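You operate a simulated robot arm through the tools that you are given. There is no shell and no other tool. Be economical: measure what you need, move in short steps, check, and stop when the job is done.

You are at the controls of a simulated robot arm. One attempt, no reset.

Task
Stain the wood sample in the shade on the card and rack it to dry.
Fine: pad back, stain box cover shut again.

The check looks at the end state, three seconds after you hand in, the way a careful person would. Anything else that was tipped, shoved, dropped, spilled or broken makes it a failure. A push-on lid holds only when it is set on centred and level and pressed home; a screw cap is set on level and turned clockwise until tight.

Robot
A 6-joint arm with a two-finger parallel gripper, fixed in place. Base frame: the origin is at the foot of the arm, x ahead of it, y to its left, z up; the work surface is at about z = 850. Units: mm, degrees, N and s.
With the tool pointing down near the work surface it reaches from about 240 to 640 mm from the base axis. Its first joint turns from -66.0 to 66.0 degrees. Payload 2.7 kg.
The TCP is the grasp point between the finger pads, 23 mm short of the fingertips. In the tool frame z runs along the fingers and y along their closing line. The gripper opens to 94 mm. The fingers are 38 mm wide and 10 mm thick; the gripper's body (54 by 96 mm) begins 39 mm behind the TCP.
Orientation is that of the tool frame in the base frame, as a unit quaternion [w, x, y, z]. With the fingers straight down and closing along the base's y, the tool's x points along the base's -x, its y along +y and its z along -z.

Tools
- The arm moves only by the tool arm_command. Its argument "moves" is one flat list of numbers, 7 for each row, row after row: the shift along the base's x, y, z in units of 20 mm (1.0 is 20 mm), then the turn, a rotation vector about the base's x, y, z in units of 6 degrees (1.0 is 6 degrees), then the gripper command, from -1 (fully open) to 1 (shut), values between in proportion. In form: [dx, dy, dz, wx, wy, wz, fingers, dx, dy, dz, wx, wy, wz, fingers, ...]. A call has 1 to 10 rows; each row shifts and turns the commanded pose from where the row before left it. A call with a number of a shift or a turn outside -1 to 1 is refused whole. Rows are played at 5 a second. More than 50 mm and 8.6 degrees between two rows, or a gripper value outside its range, and nothing of the call is played. A pose out of reach is approached as far as the arm can. The call stops where the force on the tool passes 40 N (or 10 N more than at its start, if that is more) or the arm is blocked; 0.2 s more then pass. The fingers move at their own pace (about 45 mm/s each) and stop on an object; they squeeze with about 32 N. The grip force told is the motor's: it shows also when the fingers shut on nothing. Time passes only in rows, and 0.2 s behind the last, so rows that do not move let the fingers close. The reply holds the time, the measured pose of the TCP, the force on the tool along the base axes, the opening and the grip force, in the units named above and with some noise.
- Cameras (640 x 400 px; columns grow to the right, rows downward): "scene" is fixed at [73.8, -428.7, 1408.7]; the picture's right is [0.78, -0.62, 0.00], its down [-0.32, -0.41, -0.85] and it looks along [0.53, 0.67, -0.52] (base axes); focal length 375 px, centre (320, 200). "wrist" rides on the gripper at [-39, 0, -44] in the tool frame; the picture's right is [0.00, -1.00, 0.00], its down [0.97, 0.00, -0.24] and it looks along [0.24, 0.00, 0.97] (tool axes); focal length 218 px, centre (320, 200). There is no depth. A picture from a camera that has moved, and an enlarged one, comes with that camera's place and axes in the base frame and with its lens.
- snapshot(camera): a new picture of that camera. It takes no simulated time.
- inspect(camera, box): a new picture of the part [left, top, right, bottom] of that camera's present view, enlarged. It takes no simulated time.
- finish_job(): hands the job in; it is judged then, once.

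Go step by step. Nothing tells you positions but the pictures and the camera data: compare them with the known pose of the tool, close in by small moves and look again before you grip or let go. The budget is 120 turns and 84 pictures, counting those below and the enlarged ones. Unless the task says otherwise, let go and move clear before handing in, and close with one line.

The tools are called as name(argument=value, ...) on one line, values as JSON. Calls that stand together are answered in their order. arm_command: Moves the arm, as the interface text tells. Its arguments: {"type":"object","properties":{"moves":{"type":"array","items":{"type":"number"}}},"required":["moves"]} The other tools are called the same way: snapshot (camera) takes a picture; inspect (camera, box) takes an enlarged picture of a part of a camera's view; finish_job () hands the job in.

At the start:

```text
t: 0.0
ee_pos: [456.2, 112.2, 1141.9]
tool_rot: [0.001, 0.001, 1.0, 0.0]
wrist_force: [-0.6, 0.2, -0.2]
width: 94.0
grasp_force: 0.0
```

scene: 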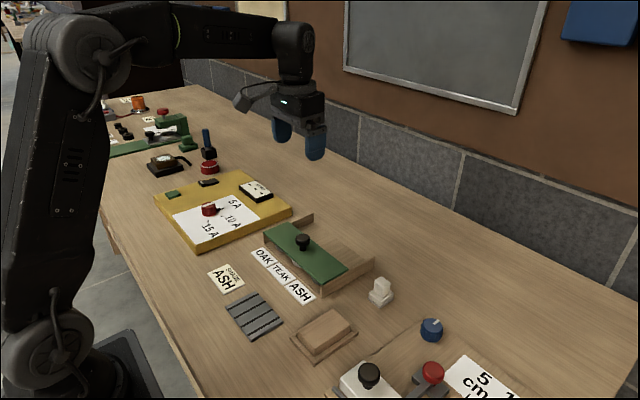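
wrist: 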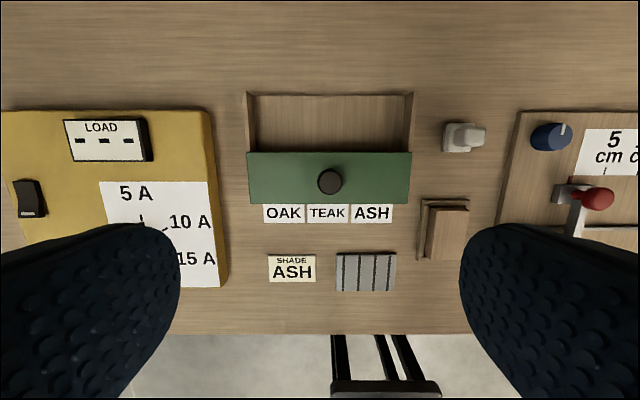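

I see a box with a green knobbed cover labelled OAK/TEAK/ASH, a card saying ASH, a pale pad block, a wood sample on a tray, and a grey slotted rack. I'll look closer first.

inspect(camera="scene", box=[200, 200, 420, 370])

inspect(camera="wrist", box=[230, 80, 500, 300])

```text
2.35 times, centred on (310, 285) of scene
camera zoom: at [73.8, -428.7, 1408.7], right [0.78, -0.62, 0.0], down [-0.32, -0.41, -0.85], along [0.53, 0.67, -0.52], focal length 882 px, centre (344, 0)
```

zoom: 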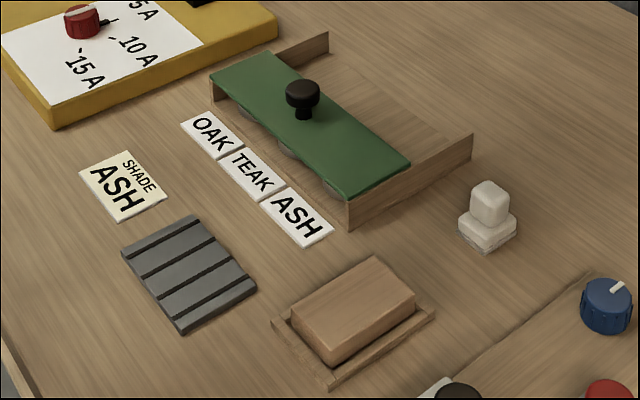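

```text
1.82 times, centred on (365, 190) of wrist
camera zoom: at [492.7, 113.1, 1185.1], right [0.0, -1.0, 0.0], down [-0.97, 0.0, 0.24], along [-0.24, 0.0, -0.97], focal length 397 px, centre (238, 218)
```

zoom: 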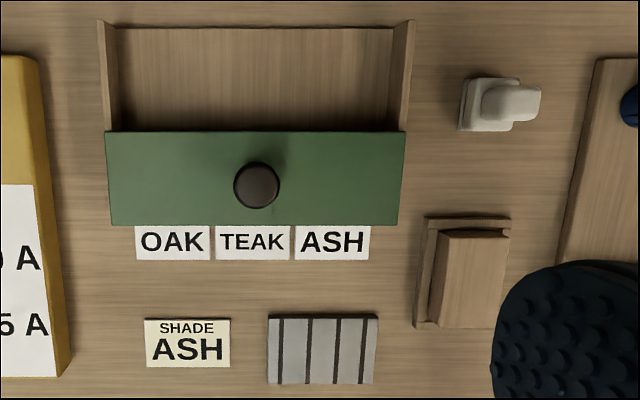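

The cover looks like it slides back (+x) between rails; ASH well is the right one (y≈30). I'll move lower over the sample/rack for a better look.

arm_command(moves=[-0.66, -0.89, -0.7, 0, 0, 0, -1, -0.66, -0.89, -0.7, 0, 0, 0, -1, -0.66, -0.89, -0.7, 0, 0, 0, -1, -0.66, -0.89, -0.7, 0, 0, 0, -1, -0.66, -0.89, -0.7, 0, 0, 0, -1, -0.66, -0.89, -0.7, 0, 0, 0, -1, -0.66, -0.89, -0.7, 0, 0, 0, -1, -0.66, -0.89, -0.7, 0, 0, 0, -1])

snapshot(camera="wrist")

inspect(camera="scene", box=[280, 260, 400, 370])

```text
t: 1.8
ee_pos: [346.7, -30.4, 1029.5]
tool_rot: [0.001, -0.001, 1.0, 0.0]
wrist_force: [0.0, -0.1, 0.3]
width: 93.9
grasp_force: 0.1
```

```text
79 pictures are left
camera wrist: at [385.5, -29.6, 1072.4], right [0.0, -1.0, 0.0], down [-0.97, 0.0, 0.24], along [-0.24, 0.0, -0.97], focal length 218 px, centre (320, 200)
```

wrist: 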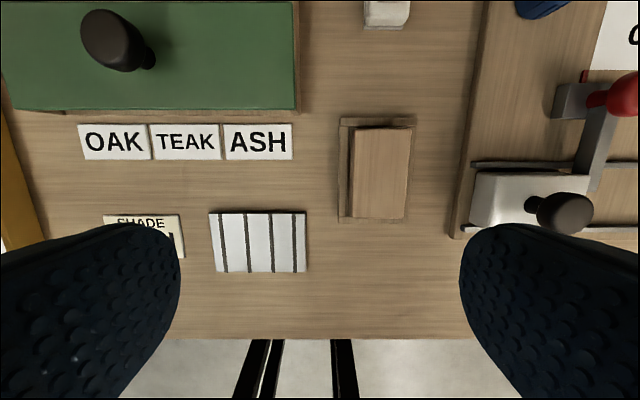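

```text
3.64 times, centred on (340, 315) of scene
camera zoom: at [73.8, -428.7, 1408.7], right [0.78, -0.62, 0.0], down [-0.32, -0.41, -0.85], along [0.53, 0.67, -0.52], focal length 1363 px, centre (247, -218)
```

zoom: 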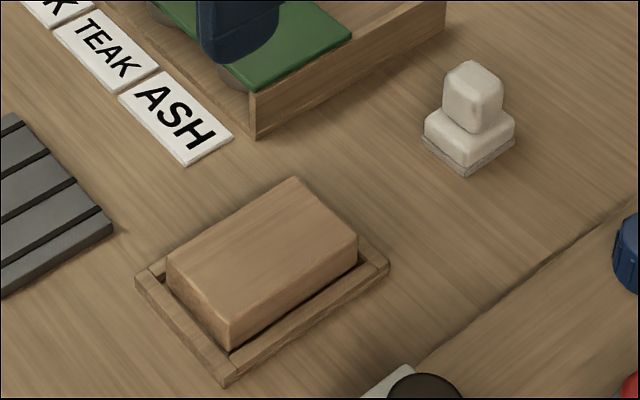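

The sample sits in a low-rimmed tray, the rack is a flat slab with four ribs. I'll zoom into both to get dimensions.

inspect(camera="wrist", box=[320, 100, 440, 240])

inspect(camera="wrist", box=[190, 190, 330, 290])

```text
2.86 times, centred on (380, 170) of wrist
camera zoom: at [385.5, -29.6, 1072.4], right [0.0, -1.0, 0.0], down [-0.97, 0.0, 0.24], along [-0.24, 0.0, -0.97], focal length 624 px, centre (149, 286)
```

zoom: 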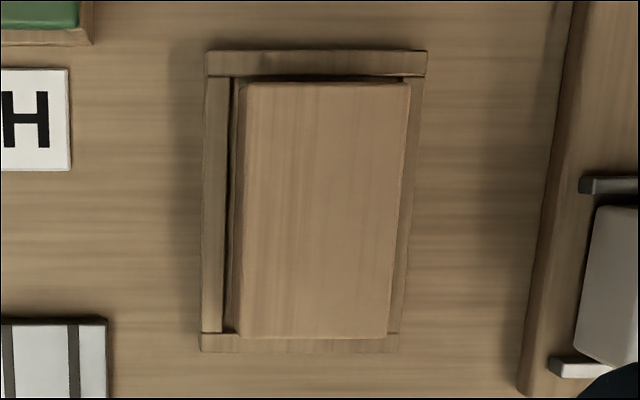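

```text
4.00 times, centred on (260, 240) of wrist
camera zoom: at [385.5, -29.6, 1072.4], right [0.0, -1.0, 0.0], down [-0.97, 0.0, 0.24], along [-0.24, 0.0, -0.97], focal length 873 px, centre (560, 40)
```

zoom: 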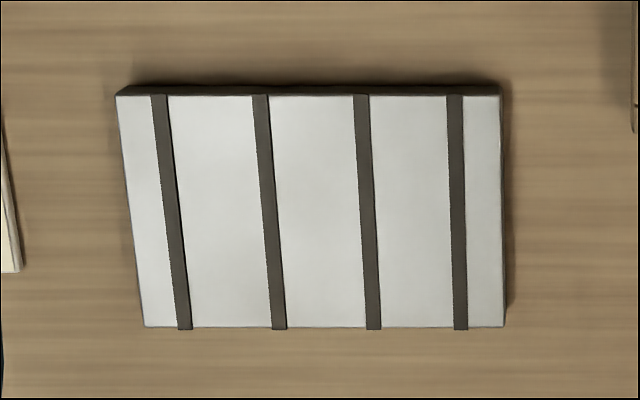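

Sample top is about z 879, centred (360,-82), ~79x49 mm; rack centre (285,35), 67x98 mm; cover knob at (448,101), top ≈ z 917. Moving above the knob now.

arm_command(moves=[0.72, 0.935, -0.3, 0, 0, 0, -1, 0.72, 0.935, -0.3, 0, 0, 0, -1, 0.72, 0.935, -0.3, 0, 0, 0, -1, 0.72, 0.935, -0.3, 0, 0, 0, -1, 0.72, 0.935, -0.3, 0, 0, 0, -1, 0.72, 0.935, -0.3, 0, 0, 0, -1, 0.72, 0.935, -0.3, 0, 0, 0, -1])

snapshot(camera="wrist")

inspect(camera="scene", box=[240, 180, 400, 300])

```text
t: 3.4
ee_pos: [448.0, 102.6, 988.1]
tool_rot: [0.0, 0.0, 1.0, 0.0]
wrist_force: [-0.2, -0.3, 0.2]
width: 93.8
grasp_force: 0.1
```

```text
75 pictures are left
camera wrist: at [485.6, 103.7, 1031.6], right [0.0, -1.0, 0.0], down [-0.97, 0.0, 0.24], along [-0.24, 0.0, -0.97], focal length 218 px, centre (320, 200)
```

wrist: 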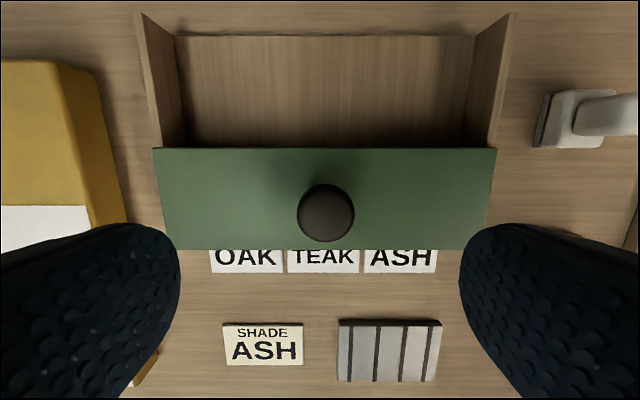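

```text
3.33 times, centred on (320, 240) of scene
camera zoom: at [73.8, -428.7, 1408.7], right [0.78, -0.62, 0.0], down [-0.32, -0.41, -0.85], along [0.53, 0.67, -0.52], focal length 1250 px, centre (320, 67)
```

zoom: 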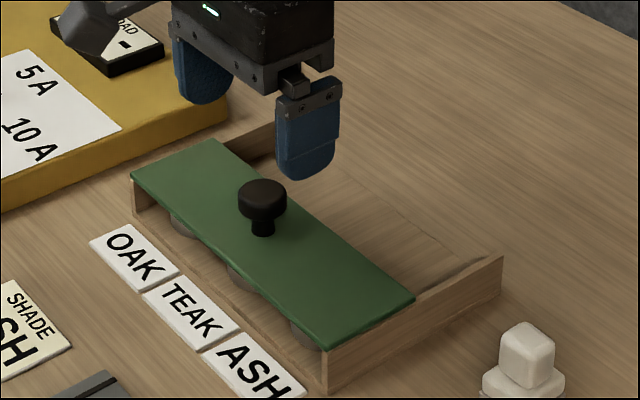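

The cover rests on the side rails over three pots, with free rail behind. Descending around the knob (449,100) and gripping it.

arm_command(moves=[0.05, -0.1, -0.85, 0, 0, 0, -0.4, 0, 0, -0.85, 0, 0, 0, -0.4, 0, 0, -0.85, 0, 0, 0, -0.4, 0, 0, -0.85, 0, 0, 0, -0.4, 0, 0, 0, 0, 0, 0, 1, 0, 0, 0, 0, 0, 0, 1, 0, 0, 0, 0, 0, 0, 1])

inspect(camera="scene", box=[240, 180, 400, 300])

```text
t: 5.0
ee_pos: [450.6, 98.9, 918.3]
tool_rot: [0.0, -0.001, 1.0, 0.002]
wrist_force: [0.1, 22.1, -5.4]
width: 32.1
grasp_force: 42.9
```

```text
3.33 times, centred on (320, 240) of scene
camera zoom: at [73.9, -428.1, 1408.9], right [0.78, -0.62, 0.0], down [-0.32, -0.41, -0.85], along [0.53, 0.67, -0.52], focal length 1250 px, centre (320, 67)
```

zoom: 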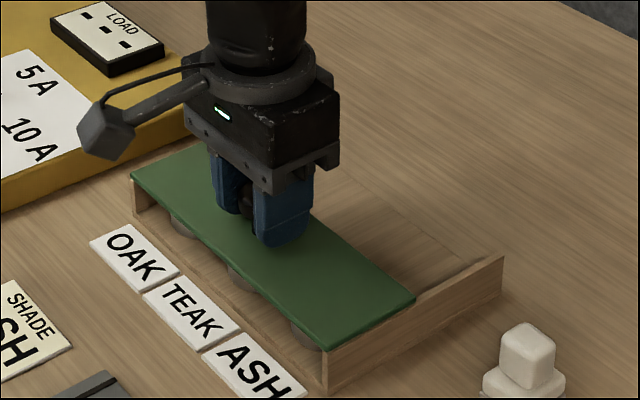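

Knob gripped (32 mm). Sliding the cover gently back with a small y relief.

arm_command(moves=[0.3, 0.08, 0, 0, 0, 0, 1, 0.5, 0, 0, 0, 0, 0, 1])

snapshot(camera="scene")

```text
t: 5.6
ee_pos: [466.5, 100.8, 919.3]
tool_rot: [0.0, 0.0, 1.0, 0.0]
wrist_force: [-1.4, 12.2, -4.8]
width: 31.8
grasp_force: 44.7
```

```text
72 pictures are left
```

scene: 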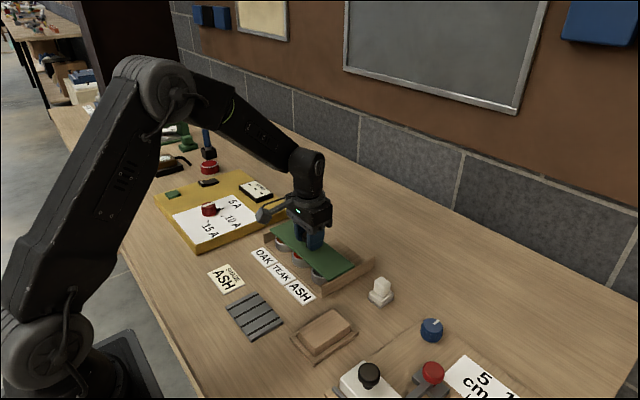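

It slides freely and the pots are appearing. Continuing about 60 mm.

arm_command(moves=[0.6, 0.05, 0, 0, 0, 0, 1, 0.6, 0.05, 0, 0, 0, 0, 1, 0.6, 0, 0, 0, 0, 0, 1, 0.6, 0, 0, 0, 0, 0, 1, 0.5, 0, 0, 0, 0, 0, 1])

inspect(camera="scene", box=[240, 180, 400, 300])

```text
t: 6.8
ee_pos: [522.2, 100.4, 918.9]
tool_rot: [-0.003, 0.001, 1.0, -0.001]
wrist_force: [-0.8, -14.2, -24.3]
width: 31.8
grasp_force: 45.1
```

```text
3.33 times, centred on (320, 240) of scene
camera zoom: at [74.1, -429.0, 1408.6], right [0.78, -0.62, 0.0], down [-0.32, -0.41, -0.85], along [0.53, 0.67, -0.52], focal length 1250 px, centre (320, 67)
```

zoom: 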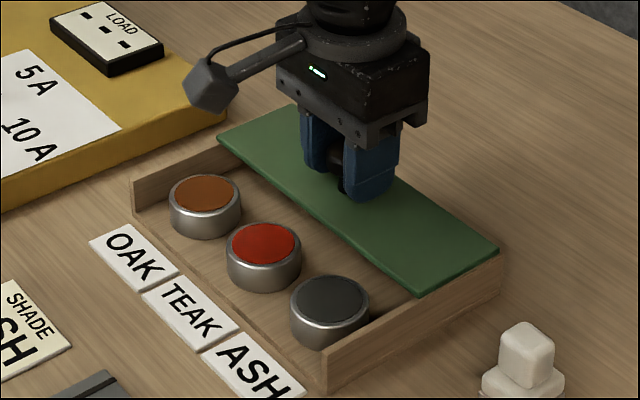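

All pots are exposed; ASH is the dark grey one. Releasing, rising, and moving over the pad.

arm_command(moves=[0, 0, 0, 0, 0, 0, -0.2, 0, 0, 0, 0, 0, 0, -0.2, 0, 0, 0.8, 0, 0, 0, -0.2, 0, 0, 1, 0, 0, 0, -0.2, 0, 0, 1, 0, 0, 0, -0.2, 0, 0, 1, 0, 0, 0, -0.5])

arm_command(moves=[-0.1, -1, 0.1, 0, 0, 0, -1, -0.1, -1, 0.1, 0, 0, 0, -1, -0.1, -1, 0, 0, 0, 0, -1, -0.1, -1, 0, 0, 0, 0, -1, -0.1, -1, 0, 0, 0, 0, -1, -0.1, -1, 0, 0, 0, 0, -1, -0.1, -1, 0, 0, 0, 0, -1, -0.1, -1, 0, 0, 0, 0, -1, -0.1, -1, 0, 0, 0, 0, -1])

snapshot(camera="wrist")

inspect(camera="scene", box=[340, 260, 420, 320])

```text
t: 8.2
ee_pos: [526.3, 103.8, 994.8]
tool_rot: [0.0, 0.0, 1.0, 0.0]
wrist_force: [-0.8, 0.4, -0.9]
width: 70.4
grasp_force: 0.0
```

```text
t: 10.2
ee_pos: [508.4, -77.2, 997.7]
tool_rot: [0.0, 0.0, 1.0, 0.0]
wrist_force: [-0.9, -1.4, -0.4]
width: 94.2
grasp_force: 0.1
```

```text
70 pictures are left
camera wrist: at [544.5, -76.0, 1042.9], right [0.0, -1.0, 0.0], down [-0.97, 0.0, 0.24], along [-0.24, 0.0, -0.97], focal length 218 px, centre (320, 200)
```

wrist: 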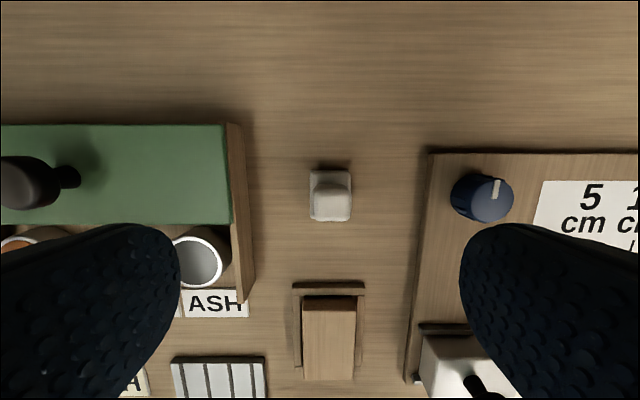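

```text
6.67 times, centred on (380, 290) of scene
camera zoom: at [73.8, -428.7, 1408.7], right [0.78, -0.62, 0.0], down [-0.32, -0.41, -0.85], along [0.53, 0.67, -0.52], focal length 2499 px, centre (-80, -400)
```

zoom: 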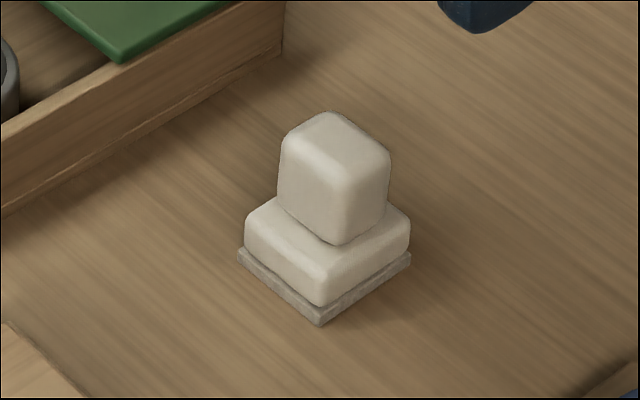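

inspect(camera="wrist", box=[290, 150, 370, 240])

inspect(camera="wrist", box=[160, 210, 270, 320])

```text
4.44 times, centred on (330, 195) of wrist
camera zoom: at [544.5, -76.0, 1042.9], right [0.0, -1.0, 0.0], down [-0.97, 0.0, 0.24], along [-0.24, 0.0, -0.97], focal length 970 px, centre (276, 222)
```

zoom: 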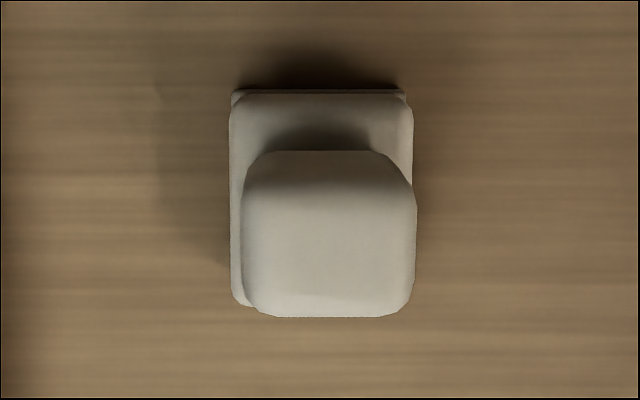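

```text
3.64 times, centred on (215, 265) of wrist
camera zoom: at [544.5, -76.0, 1042.9], right [0.0, -1.0, 0.0], down [-0.97, 0.0, 0.24], along [-0.24, 0.0, -0.97], focal length 794 px, centre (702, -36)
```

zoom: 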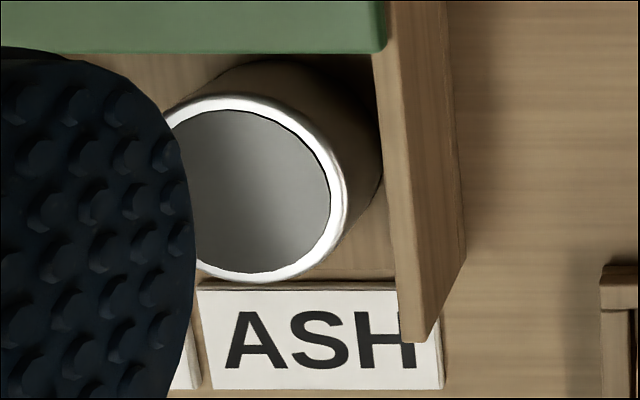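

The pad handle is ~27 mm wide, centred (502,-83), top z≈898; ASH pot at (448,31), rim z≈874. Descending partway, then checking alignment.

arm_command(moves=[-0.15, -0.15, -0.8, 0, 0, 0, -0.4, -0.15, -0.15, -0.8, 0, 0, 0, -0.4, 0, 0, -0.8, 0, 0, 0, -0.4])

snapshot(camera="wrist")

inspect(camera="scene", box=[340, 240, 420, 320])

```text
t: 11.0
ee_pos: [501.3, -84.1, 951.5]
tool_rot: [0.001, 0.0, 1.0, 0.0]
wrist_force: [1.0, 0.1, -0.6]
width: 65.5
grasp_force: 0.2
```

```text
66 pictures are left
camera wrist: at [539.5, -82.4, 995.4], right [0.0, -1.0, 0.0], down [-0.97, 0.0, 0.24], along [-0.24, 0.0, -0.97], focal length 218 px, centre (320, 200)
```

wrist: 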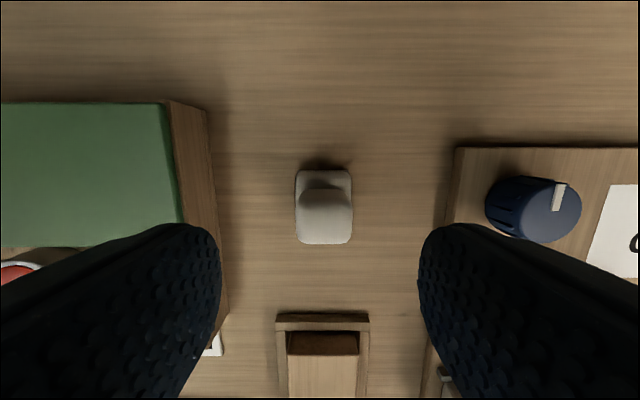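

```text
5.00 times, centred on (380, 280) of scene
camera zoom: at [73.8, -428.7, 1408.7], right [0.78, -0.62, 0.0], down [-0.32, -0.41, -0.85], along [0.53, 0.67, -0.52], focal length 1874 px, centre (20, -200)
```

zoom: 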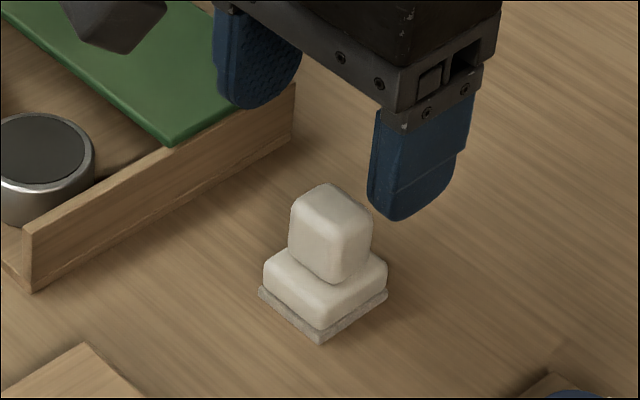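

Aligned well. Descending to z≈898 and closing on the handle.

arm_command(moves=[0, -0.03, -0.9, 0, 0, 0, -0.4, 0, 0, -0.9, 0, 0, 0, -0.4, 0, 0, -0.85, 0, 0, 0, -0.4, 0, 0, 0, 0, 0, 0, 1, 0, 0, 0, 0, 0, 0, 1, 0, 0, 0, 0, 0, 0, 1])

inspect(camera="scene", box=[340, 240, 420, 320])

```text
t: 12.4
ee_pos: [500.8, -85.7, 897.2]
tool_rot: [0.0, 0.0, 1.0, -0.001]
wrist_force: [0.2, 0.8, -0.4]
width: 27.6
grasp_force: 31.8
```

```text
5.00 times, centred on (380, 280) of scene
camera zoom: at [73.8, -428.7, 1408.7], right [0.78, -0.62, 0.0], down [-0.32, -0.41, -0.85], along [0.53, 0.67, -0.52], focal length 1874 px, centre (20, -200)
```

zoom: 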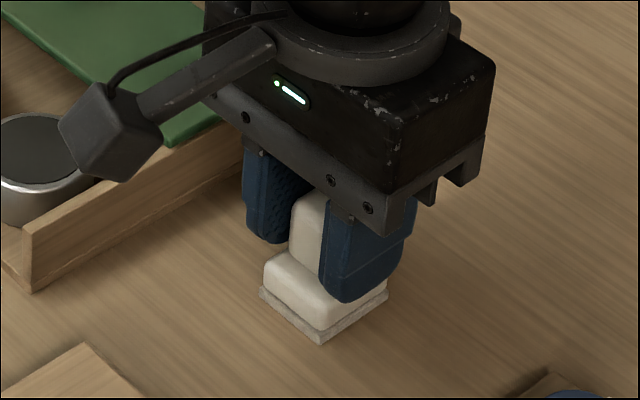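

Gripped at 27.6 mm. Lifting 60 mm straight up and checking whether the grey plate came along.

arm_command(moves=[0, 0, 1, 0, 0, 0, 1, 0, 0, 1, 0, 0, 0, 1, 0, 0, 1, 0, 0, 0, 1])

inspect(camera="scene", box=[320, 200, 440, 320])

```text
t: 13.2
ee_pos: [500.3, -83.5, 959.9]
tool_rot: [0.0, 0.0, 1.0, 0.0]
wrist_force: [-0.1, 0.3, 0.0]
width: 0.1
grasp_force: 31.6
```

```text
3.33 times, centred on (380, 260) of scene
camera zoom: at [73.8, -428.7, 1408.7], right [0.78, -0.62, 0.0], down [-0.32, -0.41, -0.85], along [0.53, 0.67, -0.52], focal length 1250 px, centre (120, 0)
```

zoom: 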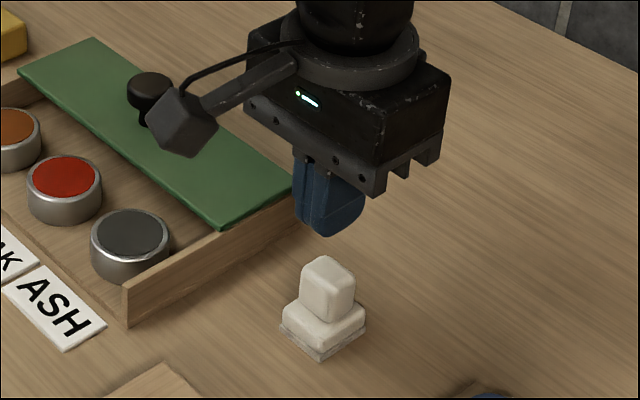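

The pad slipped out of the fingers and stayed put. I'll look closely before regripping lower.

inspect(camera="scene", box=[350, 265, 410, 315])

inspect(camera="wrist", box=[280, 150, 370, 260])

```text
8.00 times, centred on (380, 290) of scene
camera zoom: at [73.8, -428.7, 1408.7], right [0.78, -0.62, 0.0], down [-0.32, -0.41, -0.85], along [0.53, 0.67, -0.52], focal length 2999 px, centre (-160, -520)
```

zoom: 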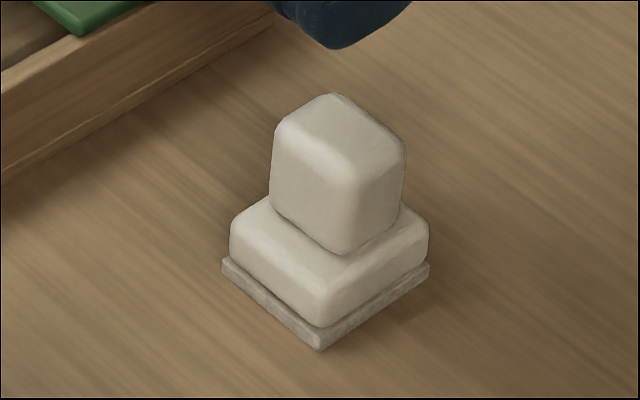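

```text
3.64 times, centred on (325, 205) of wrist
camera zoom: at [538.8, -83.4, 1003.5], right [0.0, -1.0, 0.0], down [-0.97, 0.0, 0.24], along [-0.24, 0.0, -0.97], focal length 794 px, centre (302, 182)
```

zoom: 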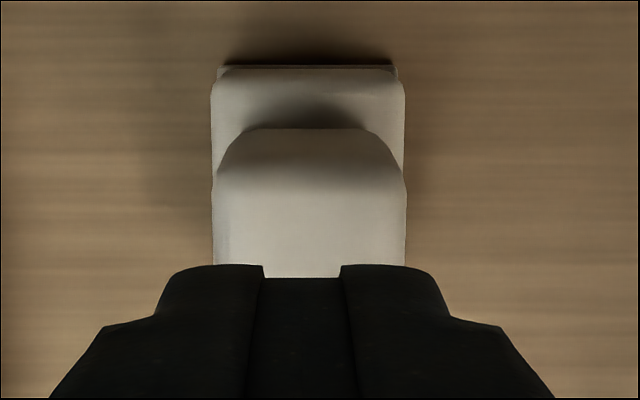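

The pad is unmoved; handle spans about z 877–903. I'll reopen, go down slightly deeper until just above its base, close for longer, and lift slowly.

arm_command(moves=[0, 0, 0, 0, 0, 0, -0.4, 0, 0, 0, 0, 0, 0, -0.4, 0, 0, 0, 0, 0, 0, -0.4, 0.05, 0, -0.9, 0, 0, 0, -0.4, 0.05, 0, -0.9, 0, 0, 0, -0.4, 0, 0, -0.8, 0, 0, 0, -0.4, 0, 0, -0.3, 0, 0, 0, -0.4, 0, 0, -0.2, 0, 0, 0, -0.4])

inspect(camera="scene", box=[340, 240, 420, 320])

```text
t: 15.0
ee_pos: [502.8, -83.2, 897.2]
tool_rot: [0.0, -0.001, 1.0, 0.0]
wrist_force: [-0.1, 0.1, 0.2]
width: 65.8
grasp_force: 0.1
```

```text
5.00 times, centred on (380, 280) of scene
camera zoom: at [73.8, -428.7, 1408.7], right [0.78, -0.62, 0.0], down [-0.32, -0.41, -0.85], along [0.53, 0.67, -0.52], focal length 1874 px, centre (20, -200)
```

zoom: 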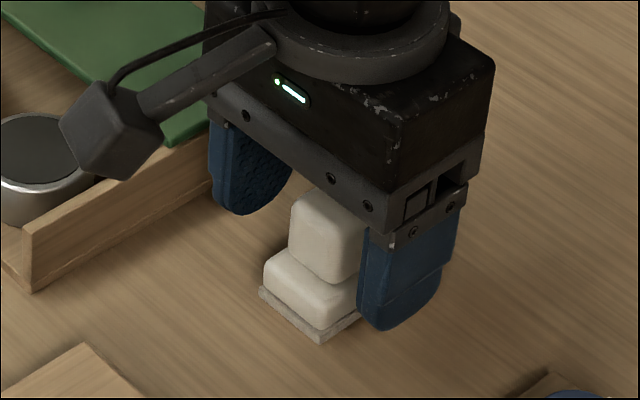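

Same height as before; closing longer, then a slow test lift.

arm_command(moves=[0, 0, -0.05, 0, 0, 0, -0.4, 0, 0, 0, 0, 0, 0, 1, 0, 0, 0, 0, 0, 0, 1, 0, 0, 0, 0, 0, 0, 1, 0, 0, 0, 0, 0, 0, 1, 0, 0, 0, 0, 0, 0, 1, 0, 0, 0.1, 0, 0, 0, 1, 0, 0, 0.1, 0, 0, 0, 1, 0, 0, 0.1, 0, 0, 0, 1])

inspect(camera="scene", box=[340, 240, 420, 320])

```text
t: 17.0
ee_pos: [502.8, -85.8, 901.6]
tool_rot: [0.0, 0.0, 1.0, 0.0]
wrist_force: [-0.4, -0.1, -0.6]
width: 27.4
grasp_force: 32.2
```

```text
5.00 times, centred on (380, 280) of scene
camera zoom: at [73.8, -428.7, 1408.7], right [0.78, -0.62, 0.0], down [-0.32, -0.41, -0.85], along [0.53, 0.67, -0.52], focal length 1874 px, centre (20, -200)
```

zoom: 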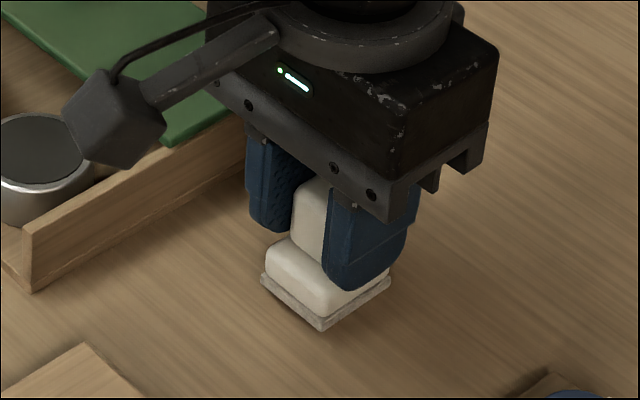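

The pad with its grey felt came up ~5 mm. Continuing slowly.

arm_command(moves=[0, 0, 0.15, 0, 0, 0, 1, 0, 0, 0.2, 0, 0, 0, 1, 0, 0, 0.25, 0, 0, 0, 1, 0, 0, 0.3, 0, 0, 0, 1, 0, 0, 0.3, 0, 0, 0, 1, 0, 0, 0.3, 0, 0, 0, 1])

inspect(camera="scene", box=[340, 240, 420, 320])

```text
t: 18.4
ee_pos: [503.5, -85.9, 930.1]
tool_rot: [0.0, 0.0, 1.0, -0.001]
wrist_force: [0.4, 0.0, -0.5]
width: 27.3
grasp_force: 32.3
```

```text
5.00 times, centred on (380, 280) of scene
camera zoom: at [73.8, -428.7, 1408.7], right [0.78, -0.62, 0.0], down [-0.32, -0.41, -0.85], along [0.53, 0.67, -0.52], focal length 1874 px, centre (20, -200)
```

zoom: 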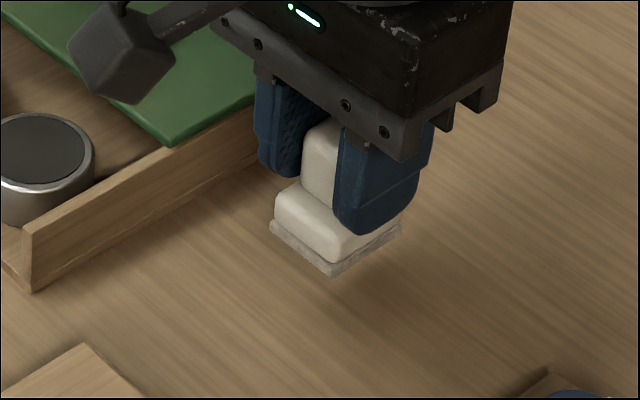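

Holding well. Raising above the rails, then moving smoothly over the ASH pot.

arm_command(moves=[0, 0, 0.3, 0, 0, 0, 1, 0, 0, 0.4, 0, 0, 0, 1, 0, 0, 0.4, 0, 0, 0, 1, 0, 0, 0.3, 0, 0, 0, 1, -0.08, 0.2, 0, 0, 0, 0, 1, -0.2, 0.4, 0, 0, 0, 0, 1, -0.22, 0.5, 0, 0, 0, 0, 1, -0.25, 0.5, 0, 0, 0, 0, 1, -0.25, 0.5, 0, 0, 0, 0, 1, -0.25, 0.5, 0, 0, 0, 0, 1])

arm_command(moves=[-0.25, 0.5, 0, 0, 0, 0, 1, -0.25, 0.5, 0, 0, 0, 0, 1, -0.25, 0.5, 0, 0, 0, 0, 1, -0.25, 0.5, 0, 0, 0, 0, 1, -0.25, 0.5, 0, 0, 0, 0, 1, -0.15, 0.4, 0, 0, 0, 0, 1, -0.05, 0.2, 0, 0, 0, 0, 1])

inspect(camera="scene", box=[240, 180, 400, 300])

snapshot(camera="wrist")

```text
t: 20.6
ee_pos: [478.3, -31.9, 957.8]
tool_rot: [0.0, 0.001, 1.0, 0.0]
wrist_force: [0.5, -0.4, -1.0]
width: 27.6
grasp_force: 31.3
```

```text
t: 22.2
ee_pos: [446.6, 30.3, 960.3]
tool_rot: [0.0, 0.0, 1.0, 0.0]
wrist_force: [0.0, 0.1, -0.8]
width: 27.6
grasp_force: 31.9
```

```text
3.33 times, centred on (320, 240) of scene
camera zoom: at [73.8, -428.7, 1408.7], right [0.78, -0.62, 0.0], down [-0.32, -0.41, -0.85], along [0.53, 0.67, -0.52], focal length 1250 px, centre (320, 67)
```

zoom: 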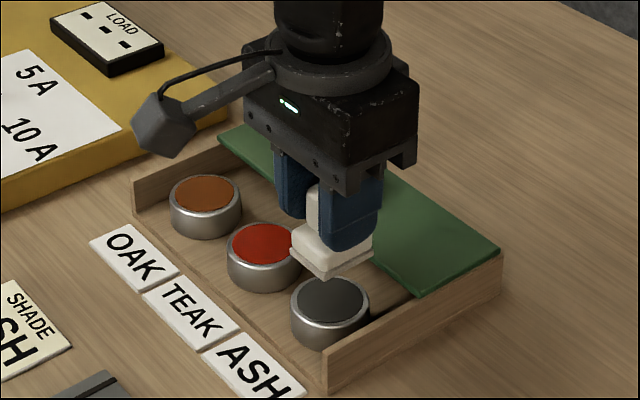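

```text
56 pictures are left
camera wrist: at [485.8, 30.5, 1003.2], right [0.0, -1.0, 0.0], down [-0.97, 0.0, 0.24], along [-0.24, 0.0, -0.97], focal length 218 px, centre (320, 200)
```

wrist: 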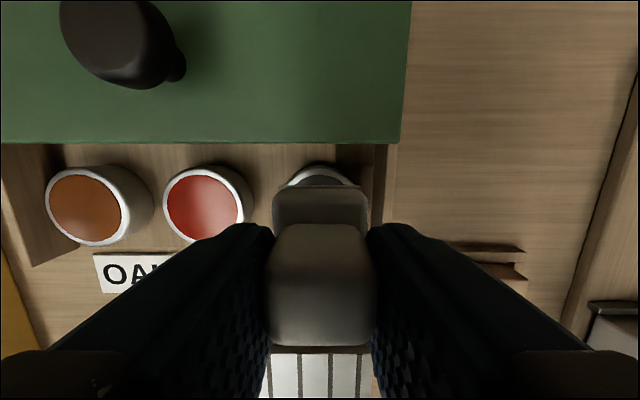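

Pad is centred over the ASH pot. Lowering gently toward the liquid.

arm_command(moves=[0.05, 0, -0.2, 0, 0, 0, 1, 0, 0, -0.4, 0, 0, 0, 1, 0, 0, -0.4, 0, 0, 0, 1, 0, 0, -0.4, 0, 0, 0, 1, 0, 0, -0.3, 0, 0, 0, 1, 0, 0, -0.1, 0, 0, 0, 1])

inspect(camera="scene", box=[280, 210, 360, 290])

```text
t: 23.6
ee_pos: [450.3, 29.8, 923.1]
tool_rot: [0.0, -0.001, 1.0, -0.001]
wrist_force: [-0.2, -0.4, 0.7]
width: 27.5
grasp_force: 31.9
```

```text
5.00 times, centred on (320, 250) of scene
camera zoom: at [73.7, -428.7, 1408.7], right [0.78, -0.62, 0.0], down [-0.32, -0.41, -0.85], along [0.53, 0.67, -0.52], focal length 1874 px, centre (320, -50)
```

zoom: 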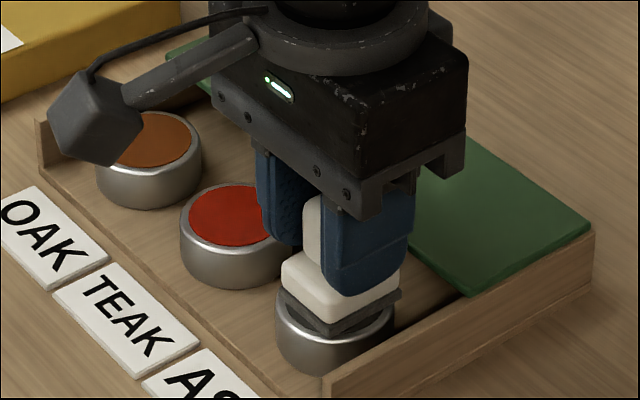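

The felt already appears darkened and is at the rim. Pressing down another ~3 mm to ensure loading.

arm_command(moves=[0, 0, -0.05, 0, 0, 0, 1, 0, 0, -0.05, 0, 0, 0, 1, 0, 0, -0.05, 0, 0, 0, 1, 0, 0, 0, 0, 0, 0, 1, 0, 0, 0, 0, 0, 0, 1])

inspect(camera="scene", box=[290, 230, 350, 280])

```text
t: 24.8
ee_pos: [450.9, 29.3, 921.6]
tool_rot: [0.003, -0.001, 1.0, 0.0]
wrist_force: [2.9, -3.1, 24.4]
width: 27.6
grasp_force: 32.2
```

```text
8.00 times, centred on (320, 255) of scene
camera zoom: at [73.5, -428.8, 1408.7], right [0.78, -0.62, 0.0], down [-0.32, -0.41, -0.85], along [0.53, 0.67, -0.52], focal length 2999 px, centre (320, -240)
```

zoom: 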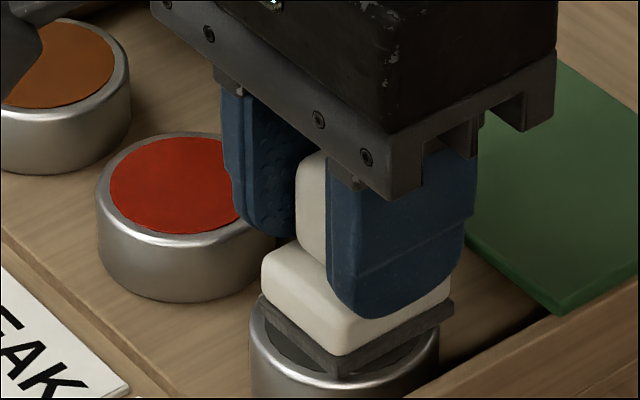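

Felt is loaded (24 N contact). Lifting and carrying it over to the sample.

arm_command(moves=[0, 0, 0.15, 0, 0, 0, 1, 0, 0, 0.3, 0, 0, 0, 1, 0, 0, 0.4, 0, 0, 0, 1, 0, 0, 0.4, 0, 0, 0, 1, 0, 0, 0.4, 0, 0, 0, 1, 0, 0, 0.3, 0, 0, 0, 1, -0.2, -0.2, 0, 0, 0, 0, 1, -0.35, -0.33, 0, 0, 0, 0, 1, -0.45, -0.42, 0, 0, 0, 0, 1, -0.45, -0.42, 0, 0, 0, 0, 1])

arm_command(moves=[-0.45, -0.42, 0, 0, 0, 0, 1, -0.45, -0.42, 0, 0, 0, 0, 1, -0.45, -0.42, 0, 0, 0, 0, 1, -0.45, -0.42, 0, 0, 0, 0, 1, -0.45, -0.42, 0, 0, 0, 0, 1, -0.45, -0.42, 0, 0, 0, 0, 1, -0.45, -0.42, 0, 0, 0, 0, 1, -0.45, -0.42, 0, 0, 0, 0, 1, -0.35, -0.33, 0, 0, 0, 0, 1, -0.2, -0.2, 0, 0, 0, 0, 1])

inspect(camera="scene", box=[260, 220, 400, 370])

snapshot(camera="wrist")

```text
t: 27.0
ee_pos: [421.6, 0.9, 959.8]
tool_rot: [0.0, 0.0, 1.0, 0.0]
wrist_force: [-0.2, -0.1, -0.5]
width: 27.7
grasp_force: 32.2
```

```text
t: 29.2
ee_pos: [338.4, -75.9, 958.6]
tool_rot: [0.0, 0.0, 1.0, 0.0]
wrist_force: [0.1, 0.7, -0.4]
width: 27.6
grasp_force: 31.9
```

```text
2.67 times, centred on (330, 295) of scene
camera zoom: at [73.8, -428.7, 1408.7], right [0.78, -0.62, 0.0], down [-0.32, -0.41, -0.85], along [0.53, 0.67, -0.52], focal length 1000 px, centre (293, -53)
```

zoom: 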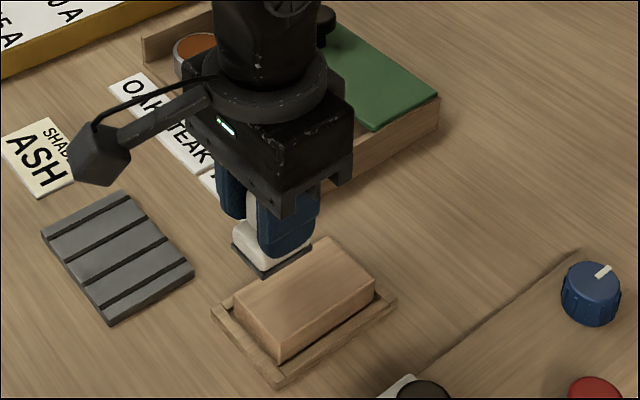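

```text
52 pictures are left
camera wrist: at [375.7, -74.9, 1003.0], right [0.0, -1.0, 0.0], down [-0.97, 0.0, 0.24], along [-0.24, 0.0, -0.97], focal length 218 px, centre (320, 200)
```

wrist: 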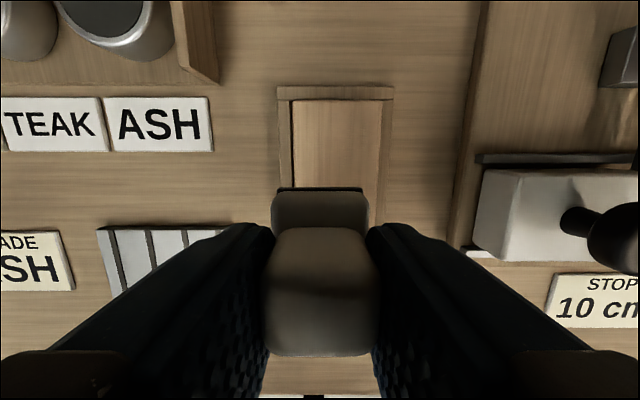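

Pad is above the near-left part of the sample. Lowering until light contact.

arm_command(moves=[0, 0, -0.2, 0, 0, 0, 1, 0, 0, -0.4, 0, 0, 0, 1, 0, 0, -0.4, 0, 0, 0, 1, 0, 0, -0.3, 0, 0, 0, 1, 0, 0, -0.1, 0, 0, 0, 1])

inspect(camera="scene", box=[280, 270, 380, 370])

```text
t: 30.4
ee_pos: [338.2, -75.5, 930.0]
tool_rot: [0.0, 0.0, 1.0, 0.0]
wrist_force: [-0.2, 0.0, -1.6]
width: 27.5
grasp_force: 32.0
```

```text
4.00 times, centred on (330, 320) of scene
camera zoom: at [73.8, -428.7, 1408.7], right [0.78, -0.62, 0.0], down [-0.32, -0.41, -0.85], along [0.53, 0.67, -0.52], focal length 1500 px, centre (280, -280)
```

zoom: 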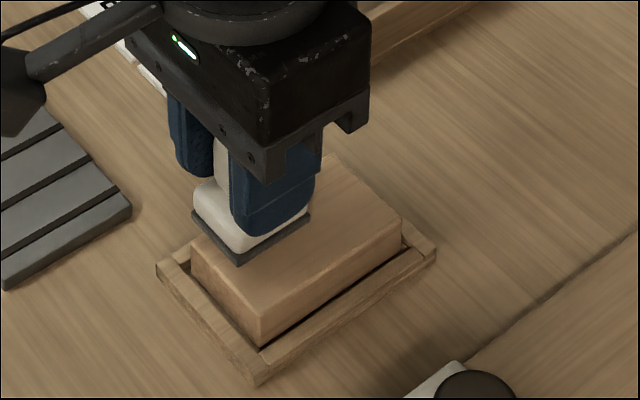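

arm_command(moves=[0, 0, -0.06, 0, 0, 0, 1, 0, 0, -0.05, 0, 0, 0, 1, 0, 0, 0, 0, 0, 0, 1])

inspect(camera="scene", box=[290, 280, 370, 360])

```text
t: 31.2
ee_pos: [339.4, -76.0, 928.7]
tool_rot: [0.0, 0.0, 1.0, 0.001]
wrist_force: [0.2, 0.2, -0.3]
width: 27.4
grasp_force: 31.8
```

```text
5.00 times, centred on (330, 320) of scene
camera zoom: at [73.8, -428.7, 1408.7], right [0.78, -0.62, 0.0], down [-0.32, -0.41, -0.85], along [0.53, 0.67, -0.52], focal length 1874 px, centre (270, -400)
```

zoom: 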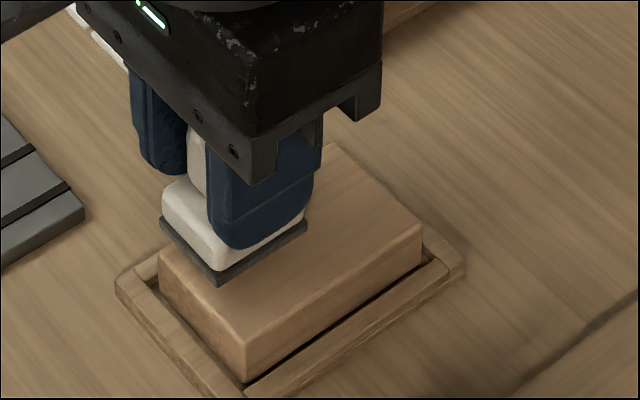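

Not touching yet. Stepping down a couple more mm.

arm_command(moves=[0, 0, -0.05, 0, 0, 0, 1, 0, 0, -0.05, 0, 0, 0, 1])

arm_command(moves=[0, 0, -0.05, 0, 0, 0, 1, 0, 0, 0, 0, 0, 0, 1])

```text
t: 31.8
ee_pos: [339.6, -74.8, 926.5]
tool_rot: [-0.001, -0.001, 1.0, 0.0]
wrist_force: [-0.2, -0.6, -1.1]
width: 27.7
grasp_force: 31.6
```

```text
t: 32.4
ee_pos: [338.3, -75.0, 925.4]
tool_rot: [0.0, 0.0, 1.0, 0.0]
wrist_force: [-0.1, -0.8, -0.9]
width: 27.6
grasp_force: 31.9
```

arm_command(moves=[0, 0, -0.05, 0, 0, 0, 1, 0, 0, 0, 0, 0, 0, 1])

arm_command(moves=[0, 0, -0.05, 0, 0, 0, 1, 0, 0, 0, 0, 0, 0, 1])

inspect(camera="scene", box=[290, 280, 370, 360])

```text
t: 33.0
ee_pos: [337.6, -75.6, 925.5]
tool_rot: [0.0, 0.0, 1.0, 0.0]
wrist_force: [-0.4, -0.5, -1.2]
width: 27.6
grasp_force: 31.6
```

```text
t: 33.6
ee_pos: [337.4, -73.8, 924.6]
tool_rot: [0.0, -0.001, 1.0, 0.0]
wrist_force: [-0.3, 0.4, -1.3]
width: 27.5
grasp_force: 31.9
```

```text
5.00 times, centred on (330, 320) of scene
camera zoom: at [73.8, -428.7, 1408.7], right [0.78, -0.62, 0.0], down [-0.32, -0.41, -0.85], along [0.53, 0.67, -0.52], focal length 1874 px, centre (270, -400)
```

zoom: 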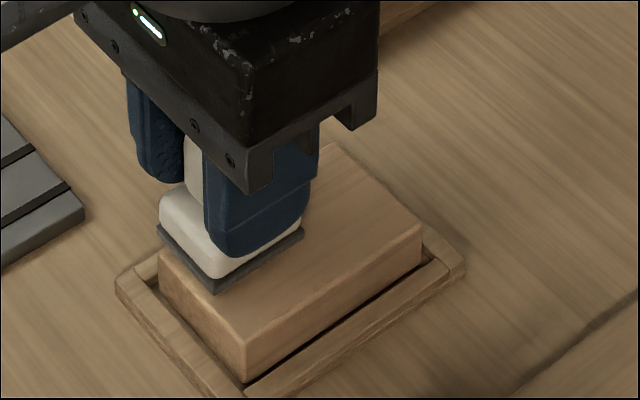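

Very close now; a few more 1 mm steps.

arm_command(moves=[0, 0, -0.05, 0, 0, 0, 1, 0, 0, -0.05, 0, 0, 0, 1, 0, 0, 0, 0, 0, 0, 1])

arm_command(moves=[0, 0, -0.05, 0, 0, 0, 1, 0, 0, 0, 0, 0, 0, 1])

inspect(camera="scene", box=[290, 280, 370, 360])

```text
t: 34.4
ee_pos: [339.9, -74.5, 921.6]
tool_rot: [0.0, 0.0, 1.0, 0.0]
wrist_force: [-0.4, -0.8, -0.5]
width: 27.5
grasp_force: 31.5
```

```text
t: 35.0
ee_pos: [339.6, -73.4, 920.3]
tool_rot: [0.0, 0.0, 1.0, -0.001]
wrist_force: [-0.7, -0.7, -1.0]
width: 27.3
grasp_force: 32.2
```

```text
5.00 times, centred on (330, 320) of scene
camera zoom: at [73.8, -428.7, 1408.7], right [0.78, -0.62, 0.0], down [-0.32, -0.41, -0.85], along [0.53, 0.67, -0.52], focal length 1874 px, centre (270, -400)
```

zoom: 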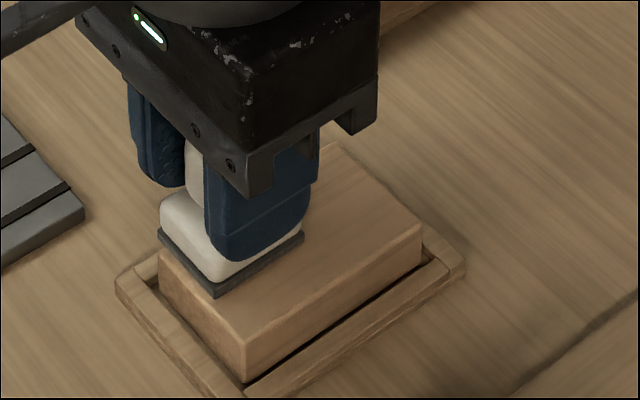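

arm_command(moves=[0, 0, -0.05, 0, 0, 0, 1, 0, 0, 0, 0, 0, 0, 1])

arm_command(moves=[0, 0, -0.05, 0, 0, 0, 1, 0, 0, 0, 0, 0, 0, 1])

arm_command(moves=[0, 0, -0.05, 0, 0, 0, 1, 0, 0, 0, 0, 0, 0, 1])

```text
t: 35.6
ee_pos: [339.8, -73.3, 919.6]
tool_rot: [-0.001, 0.001, 1.0, 0.0]
wrist_force: [0.3, 0.2, -0.9]
width: 27.5
grasp_force: 32.5
```

```text
t: 36.2
ee_pos: [339.5, -75.3, 919.3]
tool_rot: [-0.001, -0.001, 1.0, 0.0]
wrist_force: [-0.6, 0.4, 0.8]
width: 27.7
grasp_force: 32.1
```

```text
t: 36.8
ee_pos: [338.5, -74.6, 919.9]
tool_rot: [0.001, 0.0, 1.0, 0.0]
wrist_force: [0.3, -1.5, 11.0]
width: 27.4
grasp_force: 31.9
```

Contact at 11 N. Wiping forward along x, then shift in y, and back.

arm_command(moves=[0.2, 0, 0, 0, 0, 0, 1, 0.3, 0, 0, 0, 0, 0, 1, 0.3, 0, 0, 0, 0, 0, 1, 0.3, 0, 0, 0, 0, 0, 1, 0.3, 0, 0, 0, 0, 0, 1, 0.3, 0, 0, 0, 0, 0, 1, 0.3, 0, 0, 0, 0, 0, 1, 0.15, 0, 0, 0, 0, 0, 1])

inspect(camera="scene", box=[280, 270, 380, 370])

```text
t: 38.4
ee_pos: [377.0, -76.6, 919.5]
tool_rot: [0.002, 0.0, 1.0, -0.001]
wrist_force: [-0.8, 0.0, 7.0]
width: 27.4
grasp_force: 32.1
stopped in row 8: the force on the tool passed its limit (the readings are from after the stop); the commanded pose is now the measured one
```

```text
4.00 times, centred on (330, 320) of scene
camera zoom: at [73.7, -428.7, 1408.7], right [0.78, -0.62, 0.0], down [-0.32, -0.41, -0.85], along [0.53, 0.67, -0.52], focal length 1500 px, centre (280, -280)
```

zoom: 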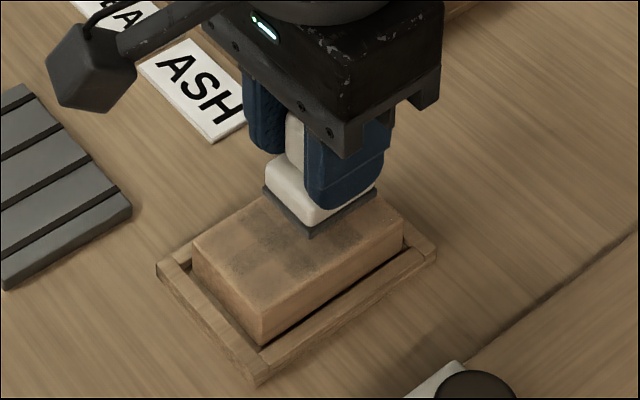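

The stain is taking in patches that accumulate with passes. Continue: edge, shift to the right lane, then back.

arm_command(moves=[0.1, 0, 0, 0, 0, 0, 1, 0.1, 0, 0, 0, 0, 0, 1, 0, -0.2, 0, 0, 0, 0, 1, 0, -0.2, 0, 0, 0, 0, 1, 0, -0.2, 0, 0, 0, 0, 1, 0, -0.1, 0, 0, 0, 0, 1, -0.15, 0, 0, 0, 0, 0, 1, -0.2, 0, 0, 0, 0, 0, 1, -0.2, 0, 0, 0, 0, 0, 1, -0.2, 0, 0, 0, 0, 0, 1])

inspect(camera="scene", box=[280, 270, 380, 370])

```text
t: 40.6
ee_pos: [367.9, -91.1, 920.0]
tool_rot: [0.003, 0.0, 1.0, -0.001]
wrist_force: [9.1, 0.6, 26.8]
width: 27.5
grasp_force: 32.4
```

```text
4.00 times, centred on (330, 320) of scene
camera zoom: at [73.7, -428.6, 1408.7], right [0.78, -0.62, 0.0], down [-0.32, -0.41, -0.85], along [0.53, 0.67, -0.52], focal length 1500 px, centre (280, -280)
```

zoom: 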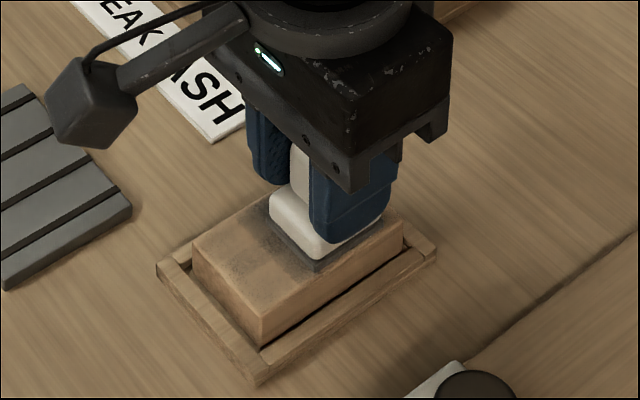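

Force a bit high (27 N); easing up 1 mm and continuing back.

arm_command(moves=[-0.2, 0, 0.05, 0, 0, 0, 1, -0.2, 0, 0, 0, 0, 0, 1, -0.2, 0, 0, 0, 0, 0, 1, -0.2, 0, 0, 0, 0, 0, 1, -0.2, 0, 0, 0, 0, 0, 1, -0.2, 0, 0, 0, 0, 0, 1, -0.2, 0, 0, 0, 0, 0, 1, -0.1, 0, 0, 0, 0, 0, 1, 0, 0, 0, 0, 0, 0, 1])

inspect(camera="scene", box=[280, 270, 380, 370])

```text
t: 42.6
ee_pos: [335.0, -92.1, 919.1]
tool_rot: [0.002, 0.0, 1.0, 0.0]
wrist_force: [3.0, 1.6, 10.1]
width: 27.7
grasp_force: 31.8
```

```text
4.00 times, centred on (330, 320) of scene
camera zoom: at [73.7, -428.6, 1408.7], right [0.78, -0.62, 0.0], down [-0.32, -0.41, -0.85], along [0.53, 0.67, -0.52], focal length 1500 px, centre (280, -280)
```

zoom: 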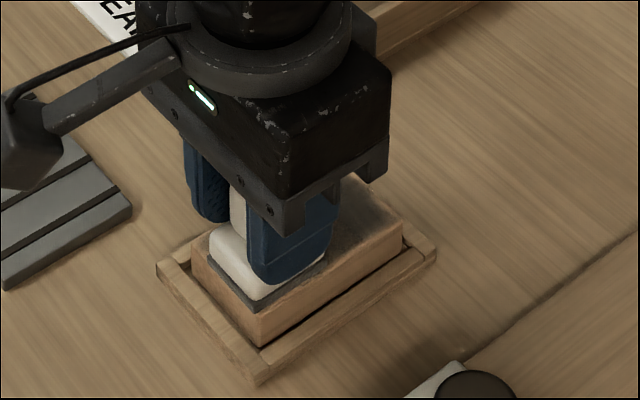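

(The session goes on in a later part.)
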